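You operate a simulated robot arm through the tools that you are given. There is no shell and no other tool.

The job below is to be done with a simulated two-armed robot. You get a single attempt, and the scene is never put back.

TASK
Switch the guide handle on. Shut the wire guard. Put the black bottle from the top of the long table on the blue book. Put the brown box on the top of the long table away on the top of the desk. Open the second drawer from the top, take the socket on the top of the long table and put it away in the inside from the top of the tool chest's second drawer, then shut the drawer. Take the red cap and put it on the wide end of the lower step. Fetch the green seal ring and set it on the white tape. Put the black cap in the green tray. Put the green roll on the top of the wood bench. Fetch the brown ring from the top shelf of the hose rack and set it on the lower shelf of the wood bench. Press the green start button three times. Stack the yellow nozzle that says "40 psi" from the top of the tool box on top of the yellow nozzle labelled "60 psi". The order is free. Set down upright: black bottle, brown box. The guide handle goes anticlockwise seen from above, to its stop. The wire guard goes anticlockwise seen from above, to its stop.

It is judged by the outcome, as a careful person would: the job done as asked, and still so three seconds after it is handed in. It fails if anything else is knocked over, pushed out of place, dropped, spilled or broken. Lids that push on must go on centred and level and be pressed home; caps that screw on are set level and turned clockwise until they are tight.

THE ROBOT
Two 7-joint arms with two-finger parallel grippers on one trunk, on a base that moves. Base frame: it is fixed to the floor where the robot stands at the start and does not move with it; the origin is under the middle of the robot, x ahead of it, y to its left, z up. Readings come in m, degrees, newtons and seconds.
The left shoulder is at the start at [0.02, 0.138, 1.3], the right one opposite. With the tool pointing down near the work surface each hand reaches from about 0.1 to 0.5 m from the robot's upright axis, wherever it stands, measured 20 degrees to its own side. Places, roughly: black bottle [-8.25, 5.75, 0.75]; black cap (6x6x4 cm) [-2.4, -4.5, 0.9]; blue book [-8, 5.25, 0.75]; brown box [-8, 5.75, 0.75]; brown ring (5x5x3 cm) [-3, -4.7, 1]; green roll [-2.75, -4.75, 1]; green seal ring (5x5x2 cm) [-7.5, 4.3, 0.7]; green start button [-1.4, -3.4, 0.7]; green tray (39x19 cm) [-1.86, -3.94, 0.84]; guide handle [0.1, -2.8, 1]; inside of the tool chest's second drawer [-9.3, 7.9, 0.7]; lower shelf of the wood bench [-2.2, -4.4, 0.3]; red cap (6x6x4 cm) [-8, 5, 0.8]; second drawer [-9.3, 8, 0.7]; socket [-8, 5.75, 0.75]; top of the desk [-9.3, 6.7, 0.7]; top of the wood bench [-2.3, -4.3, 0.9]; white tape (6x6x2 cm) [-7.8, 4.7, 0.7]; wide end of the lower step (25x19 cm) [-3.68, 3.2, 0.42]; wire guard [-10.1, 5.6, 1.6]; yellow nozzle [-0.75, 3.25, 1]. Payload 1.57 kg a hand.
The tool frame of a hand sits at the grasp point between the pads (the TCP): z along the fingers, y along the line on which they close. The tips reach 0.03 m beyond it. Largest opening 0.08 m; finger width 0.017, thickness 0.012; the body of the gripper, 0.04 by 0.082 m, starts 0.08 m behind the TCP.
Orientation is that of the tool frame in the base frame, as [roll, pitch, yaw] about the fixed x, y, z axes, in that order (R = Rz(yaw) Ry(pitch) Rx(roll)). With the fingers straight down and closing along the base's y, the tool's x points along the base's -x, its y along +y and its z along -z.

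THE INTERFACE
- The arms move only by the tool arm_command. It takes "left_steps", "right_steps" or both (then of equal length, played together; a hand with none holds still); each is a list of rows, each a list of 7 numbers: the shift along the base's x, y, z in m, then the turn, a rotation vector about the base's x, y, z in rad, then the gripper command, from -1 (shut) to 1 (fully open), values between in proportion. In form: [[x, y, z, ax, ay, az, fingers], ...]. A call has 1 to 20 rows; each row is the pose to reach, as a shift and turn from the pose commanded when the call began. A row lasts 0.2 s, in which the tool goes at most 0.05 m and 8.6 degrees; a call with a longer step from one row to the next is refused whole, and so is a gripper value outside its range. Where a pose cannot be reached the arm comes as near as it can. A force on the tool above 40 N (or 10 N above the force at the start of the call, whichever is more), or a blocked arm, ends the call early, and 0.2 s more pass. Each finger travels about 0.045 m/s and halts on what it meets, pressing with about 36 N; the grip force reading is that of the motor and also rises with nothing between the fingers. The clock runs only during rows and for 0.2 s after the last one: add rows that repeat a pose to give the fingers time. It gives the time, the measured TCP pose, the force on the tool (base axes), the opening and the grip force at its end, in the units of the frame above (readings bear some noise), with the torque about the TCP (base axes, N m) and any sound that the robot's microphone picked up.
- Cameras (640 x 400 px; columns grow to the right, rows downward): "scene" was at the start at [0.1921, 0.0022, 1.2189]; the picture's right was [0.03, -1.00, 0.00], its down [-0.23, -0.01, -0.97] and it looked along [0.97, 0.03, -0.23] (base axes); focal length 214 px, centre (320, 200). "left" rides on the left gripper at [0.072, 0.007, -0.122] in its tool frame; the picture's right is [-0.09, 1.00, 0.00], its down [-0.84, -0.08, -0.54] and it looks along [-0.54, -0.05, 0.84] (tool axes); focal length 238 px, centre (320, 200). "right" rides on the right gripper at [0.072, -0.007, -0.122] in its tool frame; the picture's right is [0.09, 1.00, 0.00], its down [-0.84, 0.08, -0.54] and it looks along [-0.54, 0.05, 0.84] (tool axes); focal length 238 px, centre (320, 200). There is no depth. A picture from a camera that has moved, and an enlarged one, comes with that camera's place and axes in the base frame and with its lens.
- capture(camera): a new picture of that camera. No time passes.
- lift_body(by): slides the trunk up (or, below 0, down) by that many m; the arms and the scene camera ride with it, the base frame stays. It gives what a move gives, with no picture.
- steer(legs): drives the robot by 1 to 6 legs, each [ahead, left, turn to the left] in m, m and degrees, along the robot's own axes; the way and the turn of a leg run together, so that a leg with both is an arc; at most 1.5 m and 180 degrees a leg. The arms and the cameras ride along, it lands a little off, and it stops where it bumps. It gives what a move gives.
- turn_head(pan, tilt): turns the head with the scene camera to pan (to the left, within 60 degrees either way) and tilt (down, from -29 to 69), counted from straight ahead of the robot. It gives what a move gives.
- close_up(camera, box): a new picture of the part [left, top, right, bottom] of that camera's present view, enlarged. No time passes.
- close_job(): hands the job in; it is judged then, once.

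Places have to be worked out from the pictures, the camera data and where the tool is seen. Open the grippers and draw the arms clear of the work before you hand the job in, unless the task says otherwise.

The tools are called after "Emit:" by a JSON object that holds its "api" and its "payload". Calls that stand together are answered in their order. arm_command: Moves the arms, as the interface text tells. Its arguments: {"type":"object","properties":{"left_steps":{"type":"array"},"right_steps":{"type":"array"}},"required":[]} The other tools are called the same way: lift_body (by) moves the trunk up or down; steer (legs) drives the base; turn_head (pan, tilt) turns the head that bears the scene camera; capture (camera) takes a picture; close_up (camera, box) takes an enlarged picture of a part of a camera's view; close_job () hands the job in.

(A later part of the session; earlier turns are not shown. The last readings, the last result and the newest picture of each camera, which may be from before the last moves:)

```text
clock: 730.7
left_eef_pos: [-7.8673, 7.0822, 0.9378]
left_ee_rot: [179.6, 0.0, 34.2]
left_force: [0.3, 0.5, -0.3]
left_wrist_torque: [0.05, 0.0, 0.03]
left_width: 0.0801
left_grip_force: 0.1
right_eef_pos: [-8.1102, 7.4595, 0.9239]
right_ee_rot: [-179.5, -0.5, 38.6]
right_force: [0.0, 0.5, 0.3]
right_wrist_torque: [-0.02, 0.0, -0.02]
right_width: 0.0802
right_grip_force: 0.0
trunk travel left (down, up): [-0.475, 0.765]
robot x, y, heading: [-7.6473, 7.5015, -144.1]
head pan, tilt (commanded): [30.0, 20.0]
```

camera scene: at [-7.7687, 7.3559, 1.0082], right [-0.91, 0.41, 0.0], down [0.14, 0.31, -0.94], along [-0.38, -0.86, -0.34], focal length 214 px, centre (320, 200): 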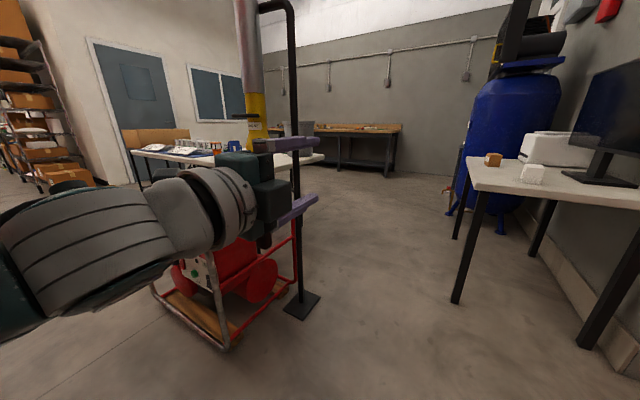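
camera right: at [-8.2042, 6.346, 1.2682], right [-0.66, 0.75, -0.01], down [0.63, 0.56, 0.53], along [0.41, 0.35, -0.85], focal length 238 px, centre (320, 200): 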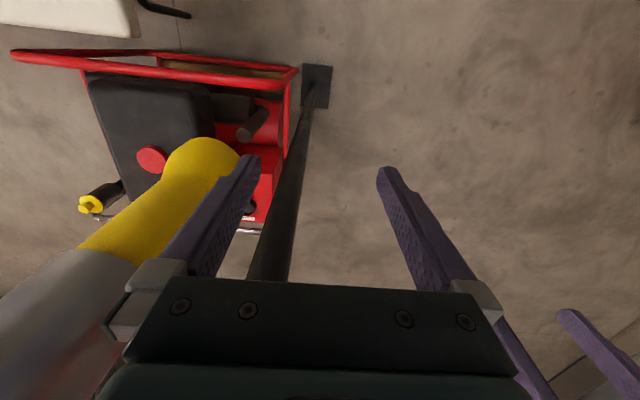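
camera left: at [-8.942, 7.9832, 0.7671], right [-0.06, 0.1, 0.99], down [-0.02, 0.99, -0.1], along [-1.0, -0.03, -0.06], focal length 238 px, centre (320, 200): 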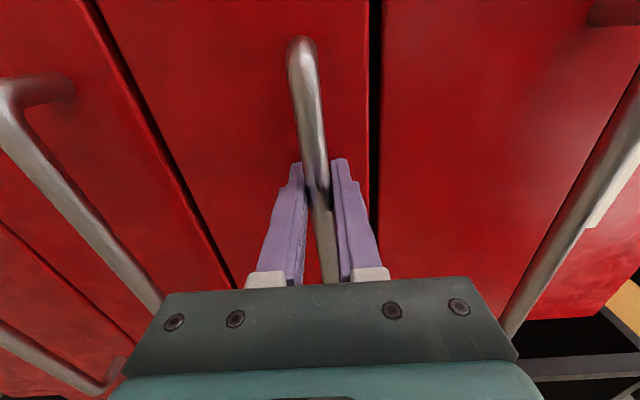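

Left hand restored. I return to the table end: turn to face −n, sidestep left past the pole, then rotate counter-clockwise to face the table.

Emit:
{"api": "steer", "payload": {"legs": [[0, 0, -91], [-0.22, 1.5, 0], [0, 0, 180]]}}

Emit:
{"api": "turn_head", "payload": {"pan": 0, "tilt": 35}}

Emit:
{"api": "capture", "payload": {"camera": "scene"}}

```text
refused: leg 2 is longer than a leg can be; nothing moved
```

```text
clock: 731.6
left_eef_pos: [-7.8677, 7.0829, 0.9374]
left_ee_rot: [179.6, 0.0, 34.0]
left_force: [0.4, -0.8, 0.1]
left_wrist_torque: [0.0, -0.02, -0.02]
left_width: 0.08
left_grip_force: 0.1
right_eef_pos: [-8.111, 7.4593, 0.9242]
right_ee_rot: [-179.5, -0.5, 38.6]
right_force: [0.1, 0.9, -0.2]
right_wrist_torque: [0.0, 0.03, 0.02]
right_width: 0.0801
right_grip_force: 0.0
trunk travel left (down, up): [-0.475, 0.765]
robot x, y, heading: [-7.6481, 7.5022, -143.9]
head pan, tilt (commanded): [0.0, 35.0]
```

```text
taken
camera scene: at [-7.802, 7.3891, 0.9844], right [-0.59, 0.81, 0.0], down [0.46, 0.34, -0.82], along [-0.66, -0.48, -0.57], focal length 214 px, centre (320, 200)
```

scene: 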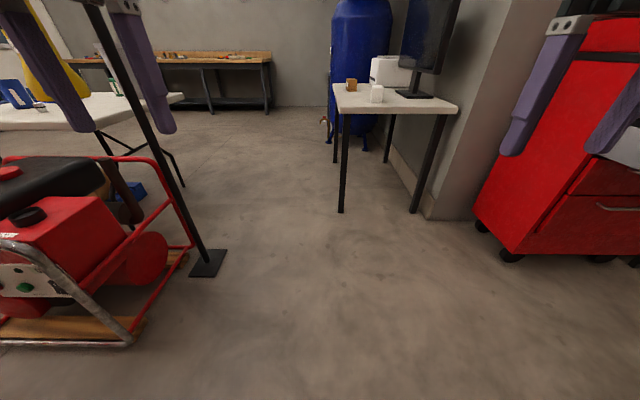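

The combined leg was slightly too long; I split it and go.

Emit:
{"api": "steer", "payload": {"legs": [[0, 0, -91], [-0.12, 0.75, 0], [-0.1, 0.75, 0], [0, 0, 179]]}}

Emit:
{"api": "turn_head", "payload": {"pan": 0, "tilt": 35}}

Emit:
{"api": "capture", "payload": {"camera": "scene"}}

```text
clock: 750.4
left_eef_pos: [-8.3545, 6.2123, 0.9373]
left_ee_rot: [179.7, 0.0, 117.9]
left_force: [0.7, 0.4, -0.4]
left_wrist_torque: [0.03, -0.01, -0.01]
left_width: 0.0799
left_grip_force: 0.0
right_eef_pos: [-8.7559, 6.0116, 0.9229]
right_ee_rot: [-179.4, -0.5, 122.4]
right_force: [0.5, 1.0, -0.4]
right_wrist_torque: [-0.04, 0.0, 0.0]
right_width: 0.08
right_grip_force: 0.0
trunk travel left (down, up): [-0.475, 0.765]
robot x, y, heading: [-8.7492, 6.4729, -60.0]
head pan, tilt (commanded): [0.0, 35.0]
```

```text
clock: 751.0
left_eef_pos: [-8.355, 6.2132, 0.938]
left_ee_rot: [179.7, 0.0, 117.9]
left_force: [-0.2, 0.3, -0.5]
left_wrist_torque: [-0.03, -0.03, 0.02]
left_width: 0.0801
left_grip_force: 0.0
right_eef_pos: [-8.7555, 6.0106, 0.9244]
right_ee_rot: [-179.4, -0.5, 122.4]
right_force: [0.2, -0.5, -0.3]
right_wrist_torque: [0.02, 0.0, 0.03]
right_width: 0.0801
right_grip_force: 0.1
trunk travel left (down, up): [-0.475, 0.765]
robot x, y, heading: [-8.745, 6.4764, -60.4]
head pan, tilt (commanded): [0.0, 35.0]
```

```text
taken
camera scene: at [-8.6539, 6.3108, 0.9844], right [-0.87, -0.5, 0.0], down [-0.29, 0.5, -0.82], along [0.41, -0.71, -0.57], focal length 214 px, centre (320, 200)
```

scene: 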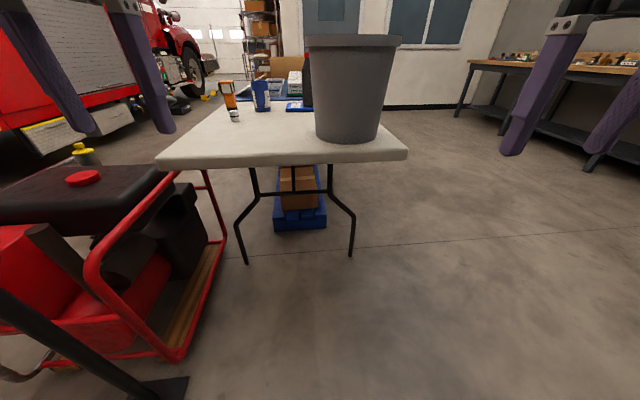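

Facing the table end again. I correct the heading, raise the trunk slightly, lift the right hand clear of the bucket, and tilt the left hand 45° forward for the socket.

Emit:
{"api": "steer", "payload": {"legs": [[0, 0, 5.4]]}}

Emit:
{"api": "lift_body", "payload": {"by": 0.13}}

Emit:
{"api": "arm_command", "payload": {"left_steps": [[0, 0, -0.03, -0.107, -0.075, 0, 1], [0, 0, -0.06, -0.214, -0.15, 0, 1], [0, 0, -0.09, -0.321, -0.225, 0, 1], [0, 0, -0.12, -0.429, -0.301, 0, 1], [0, 0, -0.15, -0.536, -0.376, 0, 1], [0, 0, -0.18, -0.643, -0.451, 0, 1], [0, 0, -0.21, -0.643, -0.451, 0, 1]], "right_steps": [[-0.02, -0.012, 0.01, 0, 0, 0, 1], [-0.04, -0.025, 0.02, 0, 0, 0, 1], [-0.06, -0.037, 0.03, 0, 0, 0, 1], [-0.08, -0.05, 0.04, 0, 0, 0, 1], [-0.1, -0.062, 0.045, 0, 0, 0, 1], [-0.1, -0.062, 0.045, 0, 0, 0, 1], [-0.1, -0.062, 0.045, 0, 0, 0, 1]]}}

Emit:
{"api": "capture", "payload": {"camera": "scene"}}

```text
clock: 752.0
left_eef_pos: [-8.3311, 6.2516, 0.9386]
left_ee_rot: [179.6, 0.0, 123.3]
left_force: [-0.8, 0.4, 0.9]
left_wrist_torque: [0.01, 0.01, -0.02]
left_width: 0.0798
left_grip_force: 0.2
right_eef_pos: [-8.7107, 6.0123, 0.9246]
right_ee_rot: [-179.4, -0.5, 128.0]
right_force: [0.6, 0.9, 0.2]
right_wrist_torque: [-0.01, 0.01, 0.0]
right_width: 0.0799
right_grip_force: 0.0
trunk travel left (down, up): [-0.475, 0.765]
robot x, y, heading: [-8.7446, 6.4744, -54.8]
head pan, tilt (commanded): [0.0, 35.0]
```

```text
clock: 753.5
left_eef_pos: [-8.3318, 6.2514, 1.0668]
left_ee_rot: [179.5, 0.0, 123.4]
left_force: [-1.5, 0.0, 0.3]
left_wrist_torque: [-0.03, 0.01, -0.01]
left_width: 0.08
left_grip_force: 0.1
right_eef_pos: [-8.7105, 6.013, 1.053]
right_ee_rot: [-179.4, -0.5, 127.9]
right_force: [-0.4, -1.0, -0.4]
right_wrist_torque: [0.0, -0.02, -0.02]
right_width: 0.0799
right_grip_force: 0.0
trunk travel left (down, up): [-0.605, 0.635]
robot x, y, heading: [-8.7457, 6.4757, -54.7]
head pan, tilt (commanded): [0.0, 35.0]
```

```text
clock: 755.1
left_eef_pos: [-8.3311, 6.2533, 0.8564]
left_ee_rot: [177.9, 45.0, 122.6]
left_force: [0.2, -0.4, 0.4]
left_wrist_torque: [0.02, 0.0, 0.03]
left_width: 0.08
left_grip_force: 0.1
right_eef_pos: [-8.8114, 5.9511, 1.1005]
right_ee_rot: [-179.5, -0.5, 127.9]
right_force: [0.5, -0.9, 0.6]
right_wrist_torque: [-0.02, -0.04, 0.04]
right_width: 0.08
right_grip_force: 0.1
trunk travel left (down, up): [-0.605, 0.635]
robot x, y, heading: [-8.7489, 6.4763, -54.9]
head pan, tilt (commanded): [0.0, 35.0]
```

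```text
taken
camera scene: at [-8.6389, 6.3204, 1.1144], right [-0.82, -0.58, 0.0], down [-0.33, 0.47, -0.82], along [0.47, -0.67, -0.57], focal length 214 px, centre (320, 200)
```

scene: 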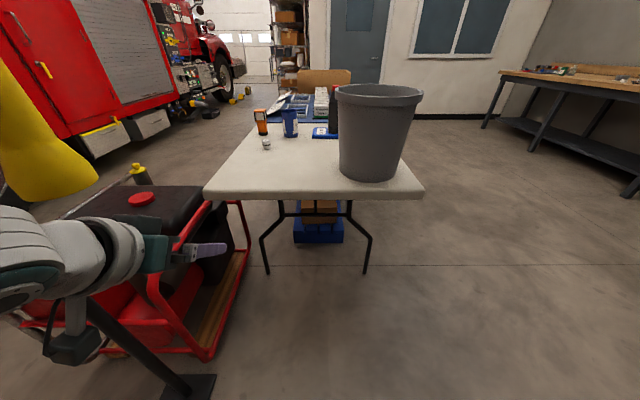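

The hand is tilted, and the pole/duct are close on my left. I shift right, drive ahead past the pole, then shift back left.

Emit:
{"api": "steer", "payload": {"legs": [[0, -0.12, 0], [0.48, 0, 0]]}}

Emit:
{"api": "capture", "payload": {"camera": "scene"}}

Emit:
{"api": "capture", "payload": {"camera": "left"}}

```text
clock: 758.8
left_eef_pos: [-8.1499, 5.7928, 0.8565]
left_ee_rot: [177.9, 44.9, 122.6]
left_force: [0.6, 0.0, 1.1]
left_wrist_torque: [-0.01, -0.02, -0.06]
left_width: 0.08
left_grip_force: 0.1
right_eef_pos: [-8.6307, 5.4895, 1.0992]
right_ee_rot: [-179.4, -0.5, 128.0]
right_force: [-0.4, -0.1, -0.1]
right_wrist_torque: [-0.02, 0.01, 0.02]
right_width: 0.08
right_grip_force: 0.0
trunk travel left (down, up): [-0.605, 0.635]
robot x, y, heading: [-8.5699, 6.0149, -54.7]
head pan, tilt (commanded): [0.0, 35.0]
```

```text
taken
camera scene: at [-8.4585, 5.8596, 1.1144], right [-0.82, -0.58, 0.0], down [-0.33, 0.47, -0.82], along [0.47, -0.67, -0.57], focal length 214 px, centre (320, 200)
```

scene: 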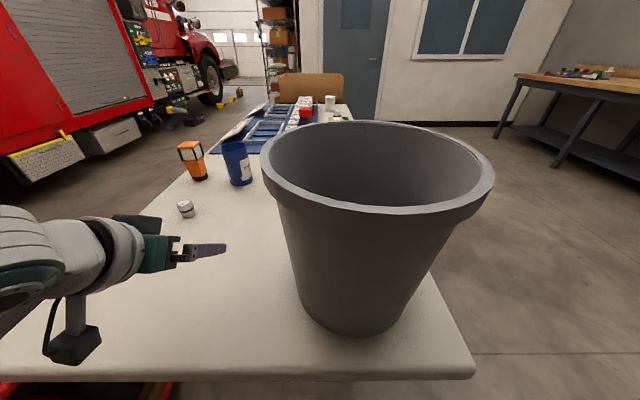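

```text
taken
camera left: at [-8.2213, 5.91, 0.8929], right [0.86, 0.5, 0.09], down [0.03, -0.23, 0.97], along [0.51, -0.83, -0.21], focal length 238 px, centre (320, 200)
```

left: 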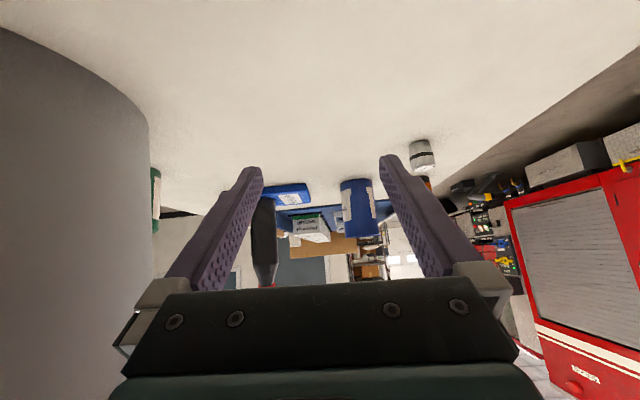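

Socket triangulated at (-7.88,5.687). I move the right hand a bit further out, shift the base left 0.13 m and ahead 0.14 m, then lower the trunk 5 cm.

Emit:
{"api": "arm_command", "payload": {"right_steps": [[-0.025, -0.017, 0, 0, 0, 0, 1], [-0.049, -0.034, 0, 0, 0, 0, 1]]}}

Emit:
{"api": "steer", "payload": {"legs": [[0, 0.13, 0], [0.13, 0, 0]]}}

Emit:
{"api": "lift_body", "payload": {"by": -0.05}}

Emit:
{"api": "capture", "payload": {"camera": "left"}}

Emit:
{"api": "capture", "payload": {"camera": "scene"}}

```text
clock: 759.4
left_eef_pos: [-8.1491, 5.7919, 0.8563]
left_ee_rot: [177.9, 44.9, 122.8]
left_force: [0.5, -0.2, 0.1]
left_wrist_torque: [0.0, 0.0, 0.03]
left_width: 0.08
left_grip_force: 0.0
right_eef_pos: [-8.6789, 5.454, 1.1013]
right_ee_rot: [-179.4, -0.5, 128.0]
right_force: [-0.4, -0.6, 0.1]
right_wrist_torque: [0.0, 0.02, 0.0]
right_width: 0.0799
right_grip_force: 0.1
trunk travel left (down, up): [-0.605, 0.635]
robot x, y, heading: [-8.5664, 6.0134, -54.4]
head pan, tilt (commanded): [0.0, 35.0]
```

```text
clock: 761.6
left_eef_pos: [-7.9687, 5.7624, 0.8568]
left_ee_rot: [177.8, 44.9, 122.7]
left_force: [-0.7, 0.3, 0.1]
left_wrist_torque: [-0.01, -0.03, 0.02]
left_width: 0.0801
left_grip_force: 0.0
right_eef_pos: [-8.4981, 5.4247, 1.1]
right_ee_rot: [-179.4, -0.6, 128.0]
right_force: [0.3, -0.4, 0.2]
right_wrist_torque: [0.0, -0.03, -0.05]
right_width: 0.0797
right_grip_force: 0.1
trunk travel left (down, up): [-0.605, 0.635]
robot x, y, heading: [-8.3872, 5.9811, -54.8]
head pan, tilt (commanded): [0.0, 35.0]
```

```text
clock: 762.5
left_eef_pos: [-7.9694, 5.7628, 0.8066]
left_ee_rot: [177.7, 44.9, 122.7]
left_force: [-0.7, 0.2, -0.2]
left_wrist_torque: [-0.07, 0.0, -0.02]
left_width: 0.0802
left_grip_force: 0.0
right_eef_pos: [-8.4974, 5.4255, 1.0499]
right_ee_rot: [-179.4, -0.5, 128.1]
right_force: [0.7, 0.8, -0.9]
right_wrist_torque: [0.0, 0.0, 0.03]
right_width: 0.0801
right_grip_force: 0.0
trunk travel left (down, up): [-0.555, 0.685]
robot x, y, heading: [-8.3845, 5.9847, -54.4]
head pan, tilt (commanded): [0.0, 35.0]
```

```text
taken
camera left: at [-8.0407, 5.8804, 0.8428], right [0.86, 0.51, 0.09], down [0.03, -0.23, 0.97], along [0.51, -0.83, -0.22], focal length 238 px, centre (320, 200)
```

left: 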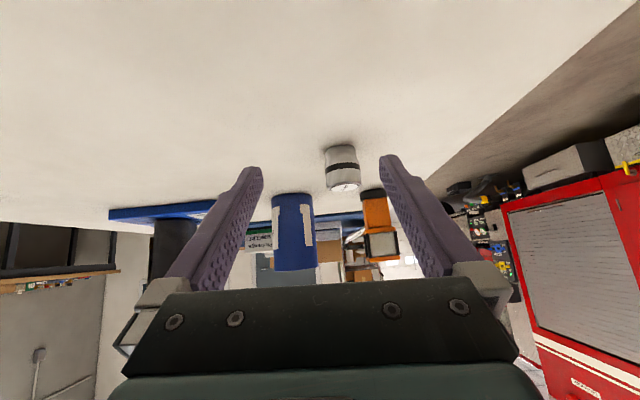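

```text
taken
camera scene: at [-8.2779, 5.8298, 1.0644], right [-0.81, -0.58, 0.0], down [-0.33, 0.47, -0.82], along [0.47, -0.67, -0.57], focal length 214 px, centre (320, 200)
```

scene: 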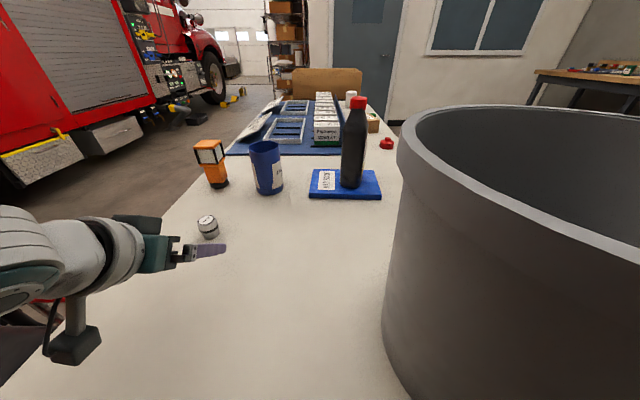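

Socket centre is at (-7.893,5.691,0.757). I move the hand forward over it, then lower around it.

Emit:
{"api": "arm_command", "payload": {"left_steps": [[0.02, -0.018, 0, 0, 0, 0, 1], [0.039, -0.036, 0, 0, 0, 0, 1], [0.058, -0.054, 0, 0, 0, 0, 1], [0.0764, -0.0718, 0, 0, 0, 0, 1], [0.0764, -0.0718, -0.02, 0, 0, 0, 1]]}}

Emit:
{"api": "capture", "payload": {"camera": "left"}}

Emit:
{"api": "close_up", "payload": {"camera": "scene", "box": [120, 150, 320, 300]}}

```text
clock: 763.7
left_eef_pos: [-7.8935, 5.6925, 0.7858]
left_ee_rot: [177.8, 44.8, 122.7]
left_force: [0.9, 0.3, -0.2]
left_wrist_torque: [0.02, -0.02, 0.0]
left_width: 0.0801
left_grip_force: 0.1
right_eef_pos: [-8.4985, 5.4247, 1.05]
right_ee_rot: [-179.4, -0.5, 128.0]
right_force: [-1.1, -0.5, 0.2]
right_wrist_torque: [0.02, 0.03, -0.02]
right_width: 0.0799
right_grip_force: 0.1
trunk travel left (down, up): [-0.555, 0.685]
robot x, y, heading: [-8.3836, 5.9797, -54.6]
head pan, tilt (commanded): [0.0, 35.0]
```

```text
taken
camera left: at [-7.9643, 5.8098, 0.8216], right [0.86, 0.5, 0.09], down [0.03, -0.23, 0.97], along [0.51, -0.83, -0.21], focal length 238 px, centre (320, 200)
```

left: 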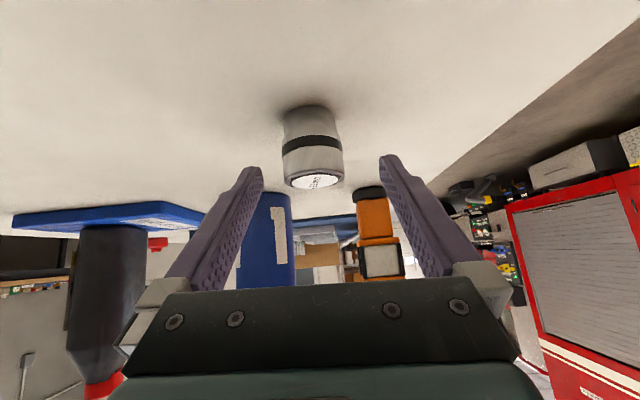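

```text
2.67 times, centred on (220, 225) of scene
camera zoom: at [-8.2781, 5.8299, 1.0644], right [-0.81, -0.58, 0.0], down [-0.33, 0.47, -0.82], along [0.47, -0.67, -0.57], focal length 572 px, centre (587, 133)
```

zoom: 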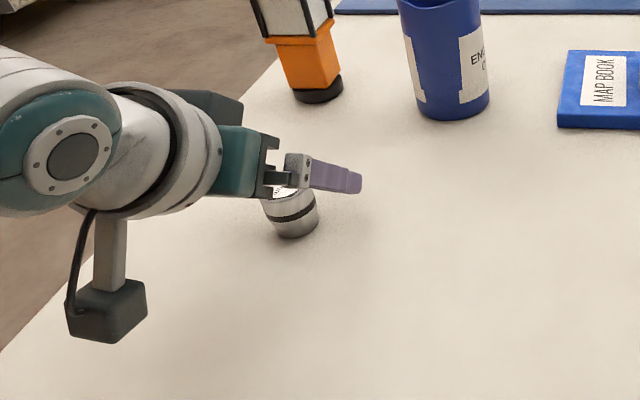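

The socket lies between the fingers. I lower 2.1 cm and close.

Emit:
{"api": "arm_command", "payload": {"left_steps": [[0, 0, -0.01, 0, 0, 0, 1], [0, 0, -0.02, 0, 0, 0, 1], [0, 0, -0.02, 0, 0, 0, 0], [0, 0, -0.02, 0, 0, 0, -1], [0, 0, -0.02, 0, 0, 0, -1], [0, 0, -0.02, 0, 0, 0, -1]]}}

Emit:
{"api": "capture", "payload": {"camera": "left"}}

Emit:
{"api": "close_up", "payload": {"camera": "scene", "box": [120, 150, 320, 300]}}

```text
clock: 765.1
left_eef_pos: [-7.8916, 5.6913, 0.7678]
left_ee_rot: [177.7, 45.1, 122.7]
left_force: [-2.2, -0.5, 13.7]
left_wrist_torque: [-0.34, 0.24, -0.07]
left_width: 0.035
left_grip_force: 21.4
right_eef_pos: [-8.4963, 5.4241, 1.0513]
right_ee_rot: [-179.3, -0.3, 128.0]
right_force: [-0.1, 0.2, 0.8]
right_wrist_torque: [-0.02, 0.04, -0.01]
right_width: 0.0799
right_grip_force: 0.0
trunk travel left (down, up): [-0.555, 0.685]
robot x, y, heading: [-8.3863, 5.9815, -54.5]
head pan, tilt (commanded): [0.0, 35.0]
```

```text
taken
camera left: at [-7.9622, 5.8082, 0.8036], right [0.86, 0.51, 0.09], down [0.03, -0.23, 0.97], along [0.51, -0.83, -0.21], focal length 238 px, centre (320, 200)
```

left: 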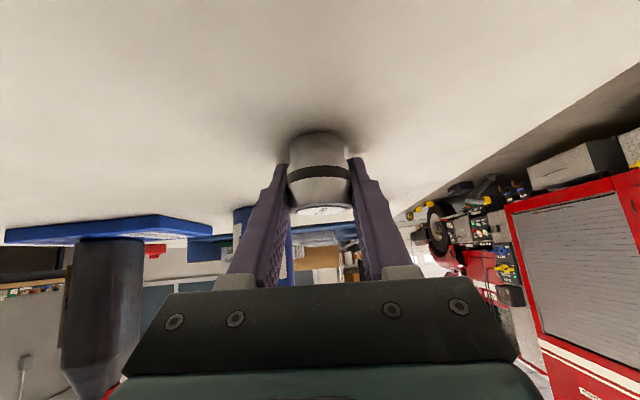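

```text
2.67 times, centred on (220, 225) of scene
camera zoom: at [-8.277, 5.8288, 1.0646], right [-0.81, -0.58, 0.0], down [-0.33, 0.47, -0.82], along [0.48, -0.67, -0.57], focal length 572 px, centre (587, 133)
```

zoom: 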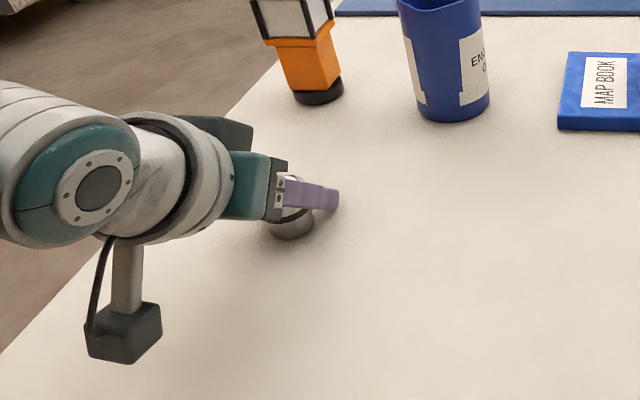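

Socket gripped (0.035 m). I lift with the trunk and check, then back out.

Emit:
{"api": "lift_body", "payload": {"by": 0.15}}

Emit:
{"api": "capture", "payload": {"camera": "left"}}

Emit:
{"api": "steer", "payload": {"legs": [[-0.13, 0, 0], [0, -0.13, 0], [-0.42, 0, 0]]}}

```text
clock: 766.9
left_eef_pos: [-7.8918, 5.6925, 0.9166]
left_ee_rot: [177.9, 44.9, 122.8]
left_force: [-0.1, 0.7, -1.7]
left_wrist_torque: [0.01, 0.01, -0.01]
left_width: 0.0342
left_grip_force: 35.3
right_eef_pos: [-8.4979, 5.425, 1.2006]
right_ee_rot: [-179.4, -0.5, 127.9]
right_force: [0.9, -0.2, -0.1]
right_wrist_torque: [0.0, -0.04, 0.0]
right_width: 0.0803
right_grip_force: 0.0
trunk travel left (down, up): [-0.705, 0.535]
robot x, y, heading: [-8.3864, 5.9853, -54.6]
head pan, tilt (commanded): [0.0, 35.0]
```

```text
taken
camera left: at [-7.9649, 5.8093, 0.9525], right [0.86, 0.5, 0.09], down [0.03, -0.23, 0.97], along [0.51, -0.83, -0.22], focal length 238 px, centre (320, 200)
```

left: 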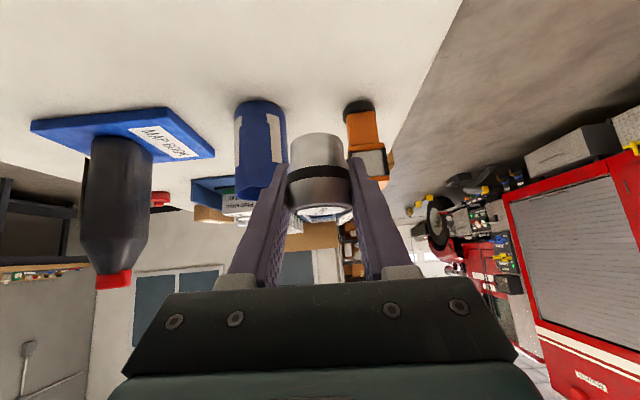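

```text
clock: 771.2
left_eef_pos: [-8.3244, 6.0683, 0.9171]
left_ee_rot: [177.9, 45.0, 121.9]
left_force: [-1.0, 0.6, -2.6]
left_wrist_torque: [0.01, 0.02, 0.0]
left_width: 0.0345
left_grip_force: 36.1
right_eef_pos: [-8.9332, 5.8076, 1.1993]
right_ee_rot: [-179.4, -0.5, 127.2]
right_force: [-0.2, 0.8, -0.2]
right_wrist_torque: [0.0, 0.02, -0.03]
right_width: 0.0801
right_grip_force: 0.1
trunk travel left (down, up): [-0.705, 0.535]
robot x, y, heading: [-8.8111, 6.3675, -55.3]
head pan, tilt (commanded): [0.0, 35.0]
```

Socket is in the left hand. I turn around clockwise, go around the pole and back to the tool chest.

Emit:
{"api": "steer", "payload": {"legs": [[0, 0, -180], [0.1, -0.8, 0], [0.1, -0.77, 0], [1.4, 0, 0], [0, 0, 90]]}}

Emit:
{"api": "turn_head", "payload": {"pan": 0, "tilt": 30}}

Emit:
{"api": "capture", "payload": {"camera": "scene"}}

```text
clock: 796.9
left_eef_pos: [-8.805, 8.0553, 0.9164]
left_ee_rot: [177.8, 45.0, 35.9]
left_force: [0.0, 0.2, -0.9]
left_wrist_torque: [0.03, 0.0, 0.01]
left_width: 0.0344
left_grip_force: 35.7
right_eef_pos: [-9.1057, 8.6444, 1.1992]
right_ee_rot: [-179.3, -0.5, 41.1]
right_force: [-0.2, -0.7, -0.1]
right_wrist_torque: [-0.01, -0.03, -0.01]
right_width: 0.0799
right_grip_force: 0.1
trunk travel left (down, up): [-0.705, 0.535]
robot x, y, heading: [-8.5419, 8.5666, -141.1]
head pan, tilt (commanded): [0.0, 35.0]
```

```text
clock: 797.5
left_eef_pos: [-8.8051, 8.0544, 0.9164]
left_ee_rot: [177.9, 44.9, 36.0]
left_force: [0.3, -0.4, -1.2]
left_wrist_torque: [0.03, 0.0, 0.03]
left_width: 0.0345
left_grip_force: 35.9
right_eef_pos: [-9.105, 8.645, 1.1998]
right_ee_rot: [-179.4, -0.6, 41.1]
right_force: [0.0, -0.9, -0.1]
right_wrist_torque: [-0.01, 0.03, 0.03]
right_width: 0.0801
right_grip_force: 0.0
trunk travel left (down, up): [-0.705, 0.535]
robot x, y, heading: [-8.5401, 8.5617, -141.3]
head pan, tilt (commanded): [0.0, 30.0]
```

```text
taken
camera scene: at [-8.6902, 8.4435, 1.2221], right [-0.62, 0.78, 0.0], down [0.39, 0.31, -0.87], along [-0.68, -0.54, -0.5], focal length 214 px, centre (320, 200)
```

scene: 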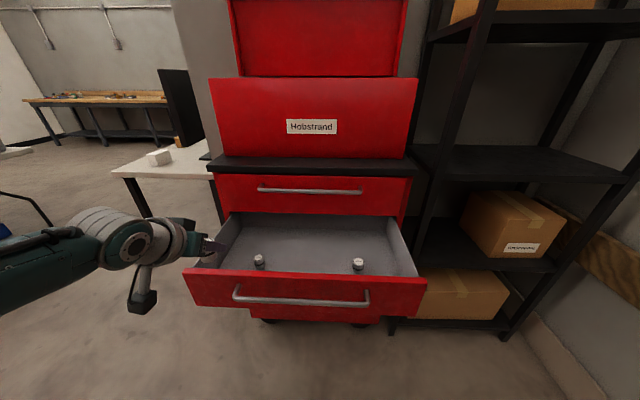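

The drawer holds two other sockets; I'll set mine in the free middle between them. I straighten, shift right 0.16 m and ahead 0.17 m to bring the hand over the drawer.

Emit:
{"api": "steer", "payload": {"legs": [[0, 0, -3.7], [0, -0.156, 0], [0.17, 0, 0]]}}

Emit:
{"api": "capture", "payload": {"camera": "scene"}}

Emit:
{"api": "capture", "payload": {"camera": "left"}}

```text
clock: 800.5
left_eef_pos: [-9.0686, 8.1028, 0.9155]
left_ee_rot: [177.9, 45.0, 32.1]
left_force: [-0.5, -0.6, -1.3]
left_wrist_torque: [-0.01, 0.02, -0.01]
left_width: 0.0345
left_grip_force: 35.8
right_eef_pos: [-9.3279, 8.71, 1.2007]
right_ee_rot: [-179.5, -0.4, 37.4]
right_force: [0.7, 0.0, 0.2]
right_wrist_torque: [-0.01, 0.0, -0.04]
right_width: 0.0802
right_grip_force: 0.0
trunk travel left (down, up): [-0.705, 0.535]
robot x, y, heading: [-8.7693, 8.5935, -145.3]
head pan, tilt (commanded): [0.0, 30.0]
```

```text
taken
camera scene: at [-8.9276, 8.4831, 1.2222], right [-0.57, 0.82, 0.0], down [0.41, 0.29, -0.87], along [-0.71, -0.49, -0.5], focal length 214 px, centre (320, 200)
```

scene: 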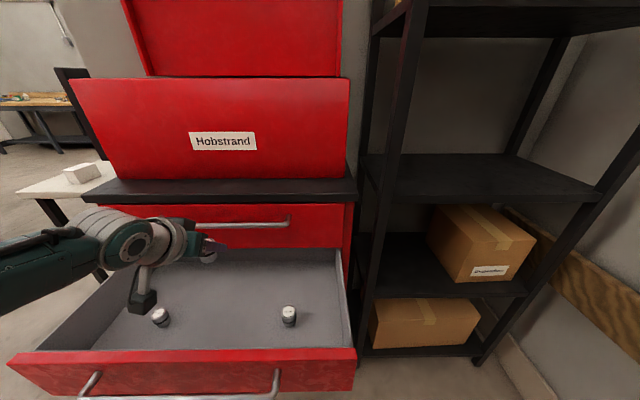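

```text
taken
camera left: at [-8.9498, 8.1753, 0.9525], right [0.5, -0.86, 0.09], down [-0.23, -0.03, 0.97], along [-0.84, -0.5, -0.22], focal length 238 px, centre (320, 200)
```

left: 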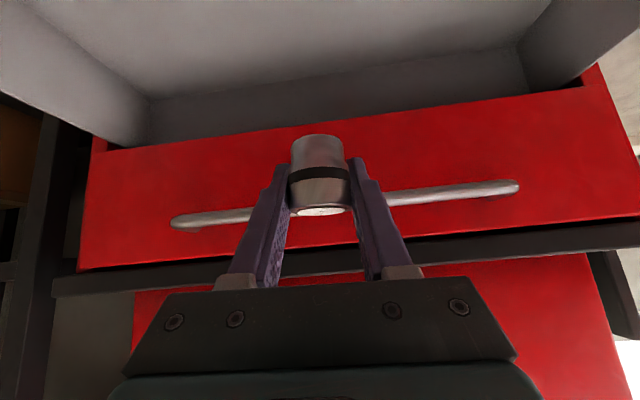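

The hand is centred between the other sockets, but the wrist camera would catch the drawer front. I lower 6 cm, move 5 cm further in, then continue lowering.

Emit:
{"api": "lift_body", "payload": {"by": -0.06}}

Emit:
{"api": "steer", "payload": {"legs": [[0.05, 0, 0]]}}

Emit:
{"api": "lift_body", "payload": {"by": -0.07}}

Emit:
{"api": "capture", "payload": {"camera": "scene"}}

Emit:
{"api": "capture", "payload": {"camera": "left"}}

```text
clock: 801.5
left_eef_pos: [-9.068, 8.1032, 0.8555]
left_ee_rot: [177.9, 44.8, 32.1]
left_force: [-0.7, 0.0, -1.7]
left_wrist_torque: [-0.02, 0.01, 0.0]
left_width: 0.0345
left_grip_force: 36.4
right_eef_pos: [-9.329, 8.7122, 1.1405]
right_ee_rot: [-179.3, -0.6, 37.4]
right_force: [0.3, 0.2, 0.7]
right_wrist_torque: [-0.01, -0.02, 0.01]
right_width: 0.0797
right_grip_force: 0.1
trunk travel left (down, up): [-0.645, 0.595]
robot x, y, heading: [-8.7694, 8.594, -145.4]
head pan, tilt (commanded): [0.0, 30.0]
```

```text
clock: 802.4
left_eef_pos: [-9.1096, 8.0748, 0.857]
left_ee_rot: [177.9, 44.9, 32.2]
left_force: [-0.2, -0.6, -1.8]
left_wrist_torque: [0.01, 0.0, 0.01]
left_width: 0.0344
left_grip_force: 36.0
right_eef_pos: [-9.37, 8.6835, 1.1406]
right_ee_rot: [-179.4, -0.5, 37.3]
right_force: [0.0, -0.4, -1.0]
right_wrist_torque: [-0.05, 0.01, 0.0]
right_width: 0.0799
right_grip_force: 0.0
trunk travel left (down, up): [-0.645, 0.595]
robot x, y, heading: [-8.8118, 8.5666, -145.2]
head pan, tilt (commanded): [0.0, 30.0]
```

```text
clock: 803.5
left_eef_pos: [-9.1085, 8.0739, 0.7856]
left_ee_rot: [177.9, 44.8, 32.1]
left_force: [1.1, 0.8, -1.0]
left_wrist_torque: [0.01, 0.03, 0.01]
left_width: 0.0345
left_grip_force: 36.4
right_eef_pos: [-9.3697, 8.683, 1.0695]
right_ee_rot: [-179.4, -0.5, 37.4]
right_force: [0.3, -0.5, 0.5]
right_wrist_torque: [0.01, -0.05, 0.02]
right_width: 0.0798
right_grip_force: 0.0
trunk travel left (down, up): [-0.575, 0.665]
robot x, y, heading: [-8.8114, 8.5637, -145.3]
head pan, tilt (commanded): [0.0, 30.0]
```

```text
taken
camera scene: at [-8.9684, 8.4548, 1.0922], right [-0.57, 0.82, 0.0], down [0.41, 0.29, -0.87], along [-0.71, -0.49, -0.5], focal length 214 px, centre (320, 200)
```

scene: 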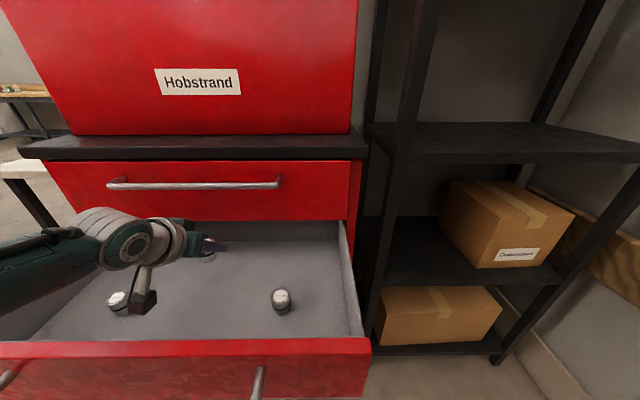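

```text
taken
camera left: at [-8.9906, 8.1471, 0.8224], right [0.5, -0.86, 0.09], down [-0.23, -0.03, 0.97], along [-0.84, -0.5, -0.22], focal length 238 px, centre (320, 200)
```

left: 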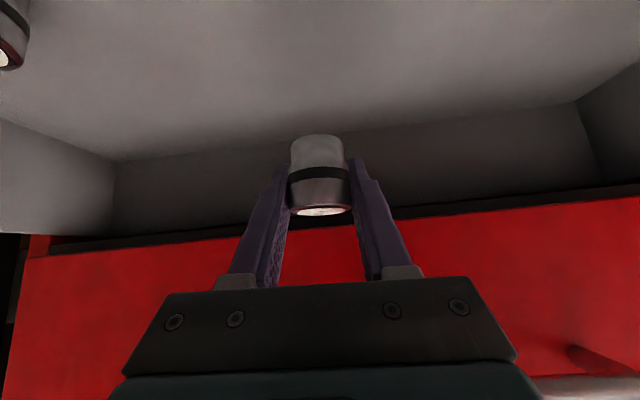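

Good clearance. I keep lowering in steps toward the drawer bottom.

Emit:
{"api": "lift_body", "payload": {"by": -0.03}}

Emit:
{"api": "lift_body", "payload": {"by": -0.01}}

Emit:
{"api": "close_up", "payload": {"camera": "scene", "box": [60, 200, 380, 400]}}

```text
clock: 804.2
left_eef_pos: [-9.1094, 8.074, 0.7564]
left_ee_rot: [177.9, 44.9, 32.1]
left_force: [0.9, 0.7, -0.8]
left_wrist_torque: [0.01, 0.0, 0.02]
left_width: 0.0344
left_grip_force: 35.3
right_eef_pos: [-9.3695, 8.6836, 1.0397]
right_ee_rot: [-179.4, -0.5, 37.4]
right_force: [0.3, -0.7, 0.0]
right_wrist_torque: [0.03, -0.01, -0.01]
right_width: 0.08
right_grip_force: 0.1
trunk travel left (down, up): [-0.545, 0.695]
robot x, y, heading: [-8.8128, 8.5645, -145.2]
head pan, tilt (commanded): [0.0, 30.0]
```

```text
clock: 804.8
left_eef_pos: [-9.1087, 8.0752, 0.7458]
left_ee_rot: [177.9, 44.8, 32.0]
left_force: [0.0, 0.3, -1.8]
left_wrist_torque: [-0.01, 0.01, -0.03]
left_width: 0.0344
left_grip_force: 36.4
right_eef_pos: [-9.3683, 8.6838, 1.0296]
right_ee_rot: [-179.4, -0.5, 37.4]
right_force: [-0.6, 0.1, -0.8]
right_wrist_torque: [-0.02, 0.01, -0.02]
right_width: 0.0801
right_grip_force: 0.0
trunk travel left (down, up): [-0.535, 0.705]
robot x, y, heading: [-8.809, 8.571, -145.1]
head pan, tilt (commanded): [0.0, 30.0]
```

```text
2.00 times, centred on (220, 300) of scene
camera zoom: at [-8.9684, 8.4548, 1.0522], right [-0.57, 0.82, 0.0], down [0.41, 0.29, -0.87], along [-0.71, -0.49, -0.5], focal length 429 px, centre (520, 0)
```

zoom: 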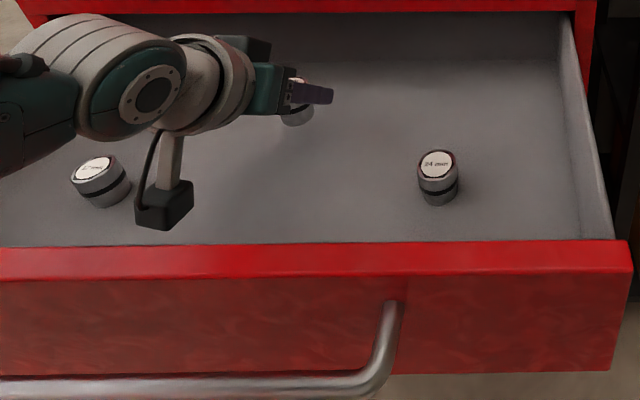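

Close to the drawer floor. I lower in 8 mm steps until contact.

Emit:
{"api": "lift_body", "payload": {"by": -0.008}}

Emit:
{"api": "lift_body", "payload": {"by": -0.008}}

```text
clock: 805.4
left_eef_pos: [-9.1076, 8.0759, 0.7375]
left_ee_rot: [177.9, 44.9, 32.1]
left_force: [1.2, 0.4, -1.5]
left_wrist_torque: [0.03, 0.0, -0.03]
left_width: 0.0345
left_grip_force: 36.4
right_eef_pos: [-9.3696, 8.6824, 1.0217]
right_ee_rot: [-179.4, -0.5, 37.4]
right_force: [-0.1, -0.4, 0.3]
right_wrist_torque: [0.0, 0.02, 0.0]
right_width: 0.08
right_grip_force: 0.1
trunk travel left (down, up): [-0.527, 0.713]
robot x, y, heading: [-8.8098, 8.5636, -144.9]
head pan, tilt (commanded): [0.0, 30.0]
```

```text
clock: 805.9
left_eef_pos: [-9.1084, 8.0754, 0.7315]
left_ee_rot: [178.0, 44.7, 32.1]
left_force: [0.9, 0.2, -1.2]
left_wrist_torque: [0.01, -0.03, 0.01]
left_width: 0.0345
left_grip_force: 35.9
right_eef_pos: [-9.3697, 8.6819, 1.0144]
right_ee_rot: [-179.4, -0.6, 37.3]
right_force: [0.9, -0.7, -0.3]
right_wrist_torque: [-0.03, -0.03, 0.0]
right_width: 0.08
right_grip_force: 0.0
trunk travel left (down, up): [-0.519, 0.721]
robot x, y, heading: [-8.8128, 8.5674, -145.2]
head pan, tilt (commanded): [0.0, 30.0]
```

No tool contact yet; the last step moved slightly less than commanded. I look closely for any other contact.

Emit:
{"api": "close_up", "payload": {"camera": "scene", "box": [40, 180, 280, 380]}}

Emit:
{"api": "capture", "payload": {"camera": "left"}}

```text
2.00 times, centred on (160, 280) of scene
camera zoom: at [-8.9684, 8.4548, 1.0361], right [-0.57, 0.82, 0.0], down [0.41, 0.29, -0.87], along [-0.71, -0.49, -0.5], focal length 429 px, centre (640, 40)
```

zoom: 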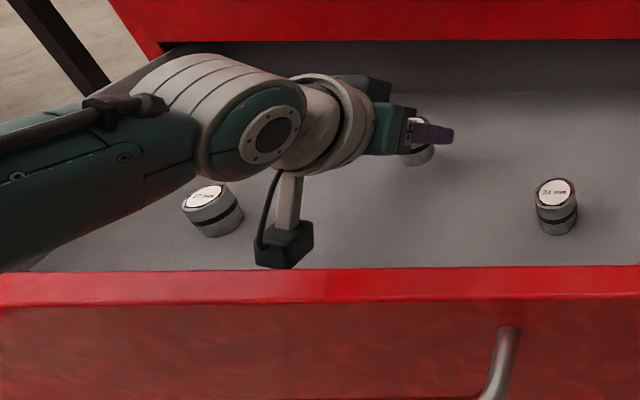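

```text
taken
camera left: at [-8.9906, 8.1471, 0.7663], right [0.5, -0.86, 0.09], down [-0.23, -0.03, 0.97], along [-0.84, -0.5, -0.22], focal length 238 px, centre (320, 200)
```

left: 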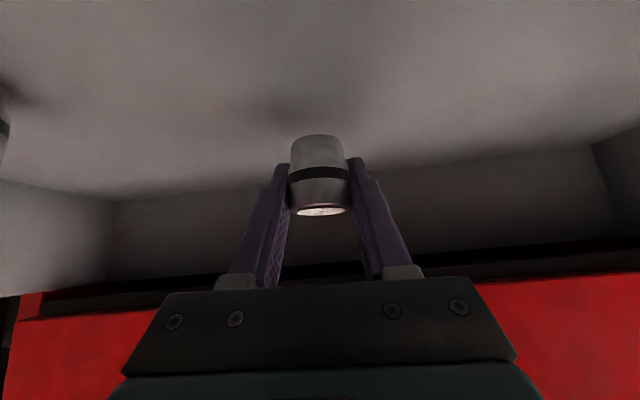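

The socket is ~1–1.5 cm above the drawer floor. I lower the hand itself in small steps with force watch.

Emit:
{"api": "arm_command", "payload": {"left_steps": [[0, 0, -0.004, 0, 0, 0, -1], [0, 0, -0.008, 0, 0, 0, -1], [0, 0, -0.012, 0, 0, 0, -1]]}}

Emit:
{"api": "close_up", "payload": {"camera": "scene", "box": [40, 180, 280, 380]}}

```text
clock: 806.7
left_eef_pos: [-9.1073, 8.0749, 0.7178]
left_ee_rot: [177.9, 44.8, 32.1]
left_force: [0.0, 0.4, -1.8]
left_wrist_torque: [-0.01, -0.02, 0.01]
left_width: 0.0344
left_grip_force: 36.4
right_eef_pos: [-9.3682, 8.6831, 1.0146]
right_ee_rot: [-179.4, -0.6, 37.4]
right_force: [0.9, 0.6, 0.3]
right_wrist_torque: [-0.03, -0.02, -0.03]
right_width: 0.0799
right_grip_force: 0.0
trunk travel left (down, up): [-0.519, 0.721]
robot x, y, heading: [-8.8098, 8.5646, -145.4]
head pan, tilt (commanded): [0.0, 30.0]
```

```text
2.00 times, centred on (160, 280) of scene
camera zoom: at [-8.9683, 8.4548, 1.0362], right [-0.57, 0.82, 0.0], down [0.41, 0.29, -0.87], along [-0.71, -0.49, -0.5], focal length 429 px, centre (640, 40)
```

zoom: 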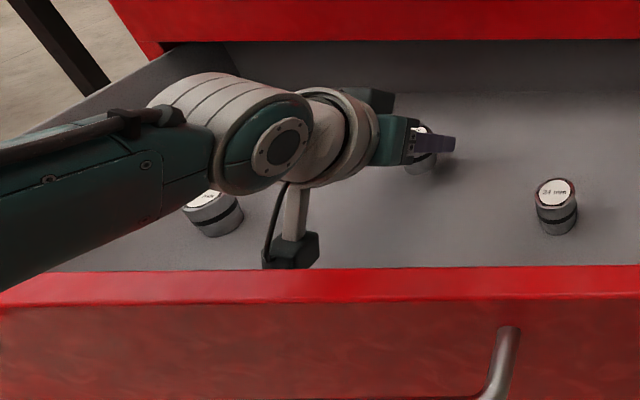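

Still no contact; I continue with small steps.

Emit:
{"api": "arm_command", "payload": {"left_steps": [[0, 0, -0.004, 0, 0, 0, -1], [0, 0, -0.008, 0, 0, 0, -1], [0, 0, -0.011, 0, 0, 0, -1]]}}

Emit:
{"api": "capture", "payload": {"camera": "left"}}

```text
clock: 807.5
left_eef_pos: [-9.1074, 8.075, 0.7071]
left_ee_rot: [177.9, 44.7, 32.1]
left_force: [0.4, 0.2, -1.4]
left_wrist_torque: [-0.01, -0.03, 0.01]
left_width: 0.0342
left_grip_force: 35.7
right_eef_pos: [-9.3688, 8.6836, 1.0139]
right_ee_rot: [-179.4, -0.5, 37.3]
right_force: [0.4, -0.5, 0.3]
right_wrist_torque: [-0.02, 0.0, 0.0]
right_width: 0.0799
right_grip_force: 0.1
trunk travel left (down, up): [-0.519, 0.721]
robot x, y, heading: [-8.8123, 8.5636, -145.0]
head pan, tilt (commanded): [0.0, 30.0]
```

```text
taken
camera left: at [-8.9902, 8.1472, 0.7433], right [0.5, -0.86, 0.09], down [-0.23, -0.03, 0.97], along [-0.84, -0.5, -0.22], focal length 238 px, centre (320, 200)
```

left: 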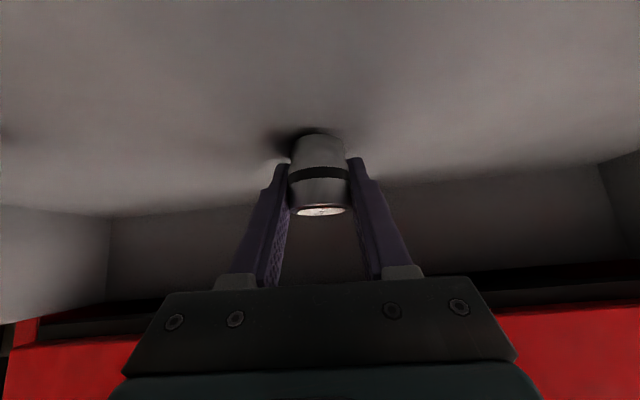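

Very near the floor now (shadow meets the socket). A few more millimetres.

Emit:
{"api": "arm_command", "payload": {"left_steps": [[0, 0, -0.003, 0, 0, 0, -1], [0, 0, -0.005, 0, 0, 0, -1], [0, 0, -0.007, 0, 0, 0, -1]]}}

```text
clock: 808.3
left_eef_pos: [-9.11, 8.0742, 0.7017]
left_ee_rot: [177.9, 45.1, 32.2]
left_force: [0.6, 1.6, 5.9]
left_wrist_torque: [0.18, 0.04, -0.03]
left_width: 0.0344
left_grip_force: 36.2
right_eef_pos: [-9.3687, 8.6824, 1.0153]
right_ee_rot: [-179.4, -0.5, 37.5]
right_force: [0.4, -0.8, 0.7]
right_wrist_torque: [0.0, 0.03, -0.03]
right_width: 0.08
right_grip_force: 0.1
trunk travel left (down, up): [-0.519, 0.721]
robot x, y, heading: [-8.8123, 8.566, -145.3]
head pan, tilt (commanded): [0.0, 30.0]
```

Contact (≈7 N). I open and raise the hand straight up out of the drawer.

Emit:
{"api": "arm_command", "payload": {"left_steps": [[0, 0, 0.001, 0, 0, 0, 0], [0, 0, 0.001, 0, 0, 0, 0.4], [0, 0, 0.001, 0, 0, 0, 0.7], [0, 0, 0.02, 0, 0, 0, 0.7], [0, 0, 0.04, 0, 0, 0, 0.7]]}}

Emit:
{"api": "lift_body", "payload": {"by": 0.1}}

Emit:
{"api": "steer", "payload": {"legs": [[-0.06, 0, 0]]}}

Emit:
{"api": "lift_body", "payload": {"by": 0.08}}

Emit:
{"api": "capture", "payload": {"camera": "scene"}}

```text
clock: 809.5
left_eef_pos: [-9.1069, 8.0748, 0.7404]
left_ee_rot: [177.9, 44.8, 32.2]
left_force: [-0.6, -0.5, -0.3]
left_wrist_torque: [-0.02, 0.04, 0.0]
left_width: 0.0681
left_grip_force: 0.0
right_eef_pos: [-9.3697, 8.6827, 1.0137]
right_ee_rot: [-179.4, -0.5, 37.4]
right_force: [0.2, -0.3, -0.5]
right_wrist_torque: [0.01, 0.03, 0.02]
right_width: 0.0801
right_grip_force: 0.0
trunk travel left (down, up): [-0.519, 0.721]
robot x, y, heading: [-8.8093, 8.5653, -145.2]
head pan, tilt (commanded): [0.0, 30.0]
```

```text
clock: 810.9
left_eef_pos: [-9.107, 8.0745, 0.8398]
left_ee_rot: [177.9, 44.8, 32.0]
left_force: [-0.1, -0.5, -0.8]
left_wrist_torque: [0.02, -0.01, 0.02]
left_width: 0.0678
left_grip_force: 0.1
right_eef_pos: [-9.3695, 8.6826, 1.1128]
right_ee_rot: [-179.3, -0.5, 37.5]
right_force: [-0.3, -0.1, -0.2]
right_wrist_torque: [0.01, 0.03, -0.01]
right_width: 0.0798
right_grip_force: 0.1
trunk travel left (down, up): [-0.619, 0.621]
robot x, y, heading: [-8.8129, 8.5677, -145.4]
head pan, tilt (commanded): [0.0, 30.0]
```

```text
clock: 811.8
left_eef_pos: [-9.0603, 8.108, 0.8395]
left_ee_rot: [177.8, 44.9, 32.1]
left_force: [-0.3, -0.5, 0.1]
left_wrist_torque: [-0.02, 0.01, 0.0]
left_width: 0.0679
left_grip_force: 0.1
right_eef_pos: [-9.3214, 8.7162, 1.1142]
right_ee_rot: [-179.5, -0.6, 37.4]
right_force: [-0.2, 0.2, 0.5]
right_wrist_torque: [0.0, 0.01, 0.03]
right_width: 0.0801
right_grip_force: 0.1
trunk travel left (down, up): [-0.619, 0.621]
robot x, y, heading: [-8.7622, 8.5964, -145.2]
head pan, tilt (commanded): [0.0, 30.0]
```

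```text
clock: 813.0
left_eef_pos: [-9.0593, 8.1075, 0.9194]
left_ee_rot: [177.9, 45.0, 32.2]
left_force: [0.7, -0.1, 0.2]
left_wrist_torque: [-0.01, 0.0, 0.01]
left_width: 0.068
left_grip_force: 0.0
right_eef_pos: [-9.3214, 8.7159, 1.1943]
right_ee_rot: [-179.4, -0.5, 37.3]
right_force: [0.0, -0.3, 0.4]
right_wrist_torque: [0.0, 0.04, 0.02]
right_width: 0.0798
right_grip_force: 0.0
trunk travel left (down, up): [-0.699, 0.541]
robot x, y, heading: [-8.7685, 8.5999, -145.4]
head pan, tilt (commanded): [0.0, 30.0]
```

```text
taken
camera scene: at [-8.9203, 8.488, 1.2162], right [-0.57, 0.82, 0.0], down [0.41, 0.29, -0.87], along [-0.71, -0.49, -0.5], focal length 214 px, centre (320, 200)
```

scene: 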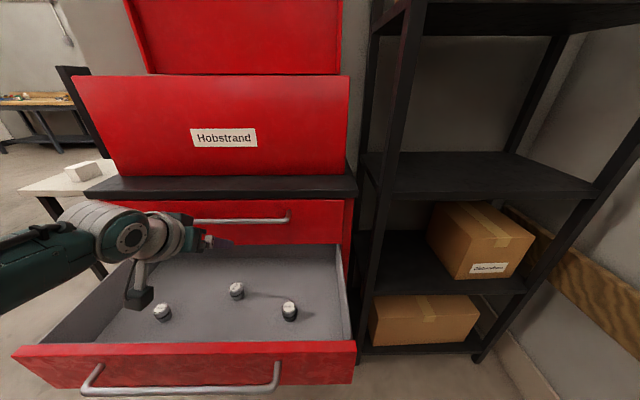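

All three sockets stand in the drawer, mine in the middle. To close it I back off, point the left hand straight forward with closed fingers, and lower to the drawer front's height.

Emit:
{"api": "steer", "payload": {"legs": [[-0.35, 0, 0]]}}

Emit:
{"api": "lift_body", "payload": {"by": -0.2}}

Emit:
{"api": "arm_command", "payload": {"left_steps": [[0, 0, 0, -0.075, 0.108, 0, -1], [0, 0, 0, -0.149, 0.215, 0, -1], [0, 0, 0, -0.224, 0.323, 0, -1], [0, 0, 0, -0.298, 0.43, 0, -1], [0, 0, 0, -0.373, 0.538, 0, -1], [0, 0, 0, -0.447, 0.645, 0, -1]]}}

Emit:
{"api": "capture", "payload": {"camera": "scene"}}

```text
clock: 815.2
left_eef_pos: [-8.7749, 8.3069, 0.9201]
left_ee_rot: [177.9, 44.9, 32.0]
left_force: [0.2, 0.4, -0.3]
left_wrist_torque: [-0.02, 0.03, 0.03]
left_width: 0.0681
left_grip_force: 0.0
right_eef_pos: [-9.0346, 8.9155, 1.1935]
right_ee_rot: [-179.4, -0.4, 37.2]
right_force: [-0.3, -0.7, 0.3]
right_wrist_torque: [0.03, -0.04, 0.03]
right_width: 0.08
right_grip_force: 0.1
trunk travel left (down, up): [-0.699, 0.541]
robot x, y, heading: [-8.4759, 8.7964, -145.3]
head pan, tilt (commanded): [0.0, 30.0]
```

```text
clock: 817.4
left_eef_pos: [-8.7756, 8.3075, 0.721]
left_ee_rot: [177.8, 44.9, 31.9]
left_force: [1.1, 0.1, -0.3]
left_wrist_torque: [0.02, 0.0, 0.0]
left_width: 0.0682
left_grip_force: 0.1
right_eef_pos: [-9.0347, 8.9151, 0.9942]
right_ee_rot: [-179.4, -0.4, 37.2]
right_force: [0.0, 0.0, -0.5]
right_wrist_torque: [0.0, 0.01, -0.03]
right_width: 0.08
right_grip_force: 0.0
trunk travel left (down, up): [-0.499, 0.741]
robot x, y, heading: [-8.4759, 8.7925, -145.1]
head pan, tilt (commanded): [0.0, 30.0]
```

```text
clock: 818.8
left_eef_pos: [-8.7517, 8.3128, 0.7576]
left_ee_rot: [125.3, 87.5, -19.6]
left_force: [-0.3, -0.8, 0.5]
left_wrist_torque: [0.0, 0.03, -0.03]
left_width: 0.0
left_grip_force: 21.0
left hand out of reach, approached as far as the arm can: row 5, 6
right_eef_pos: [-9.0336, 8.917, 0.9935]
right_ee_rot: [-179.5, -0.5, 37.2]
right_force: [0.3, 0.3, 0.3]
right_wrist_torque: [0.01, 0.03, 0.0]
right_width: 0.0801
right_grip_force: 0.1
trunk travel left (down, up): [-0.499, 0.741]
robot x, y, heading: [-8.4775, 8.792, -145.4]
head pan, tilt (commanded): [0.0, 30.0]
```

```text
taken
camera scene: at [-8.6336, 8.6867, 1.0161], right [-0.57, 0.82, 0.0], down [0.41, 0.28, -0.87], along [-0.71, -0.49, -0.5], focal length 214 px, centre (320, 200)
```

scene: 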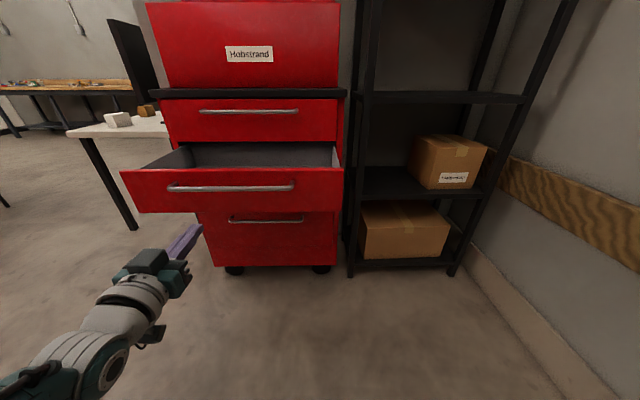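

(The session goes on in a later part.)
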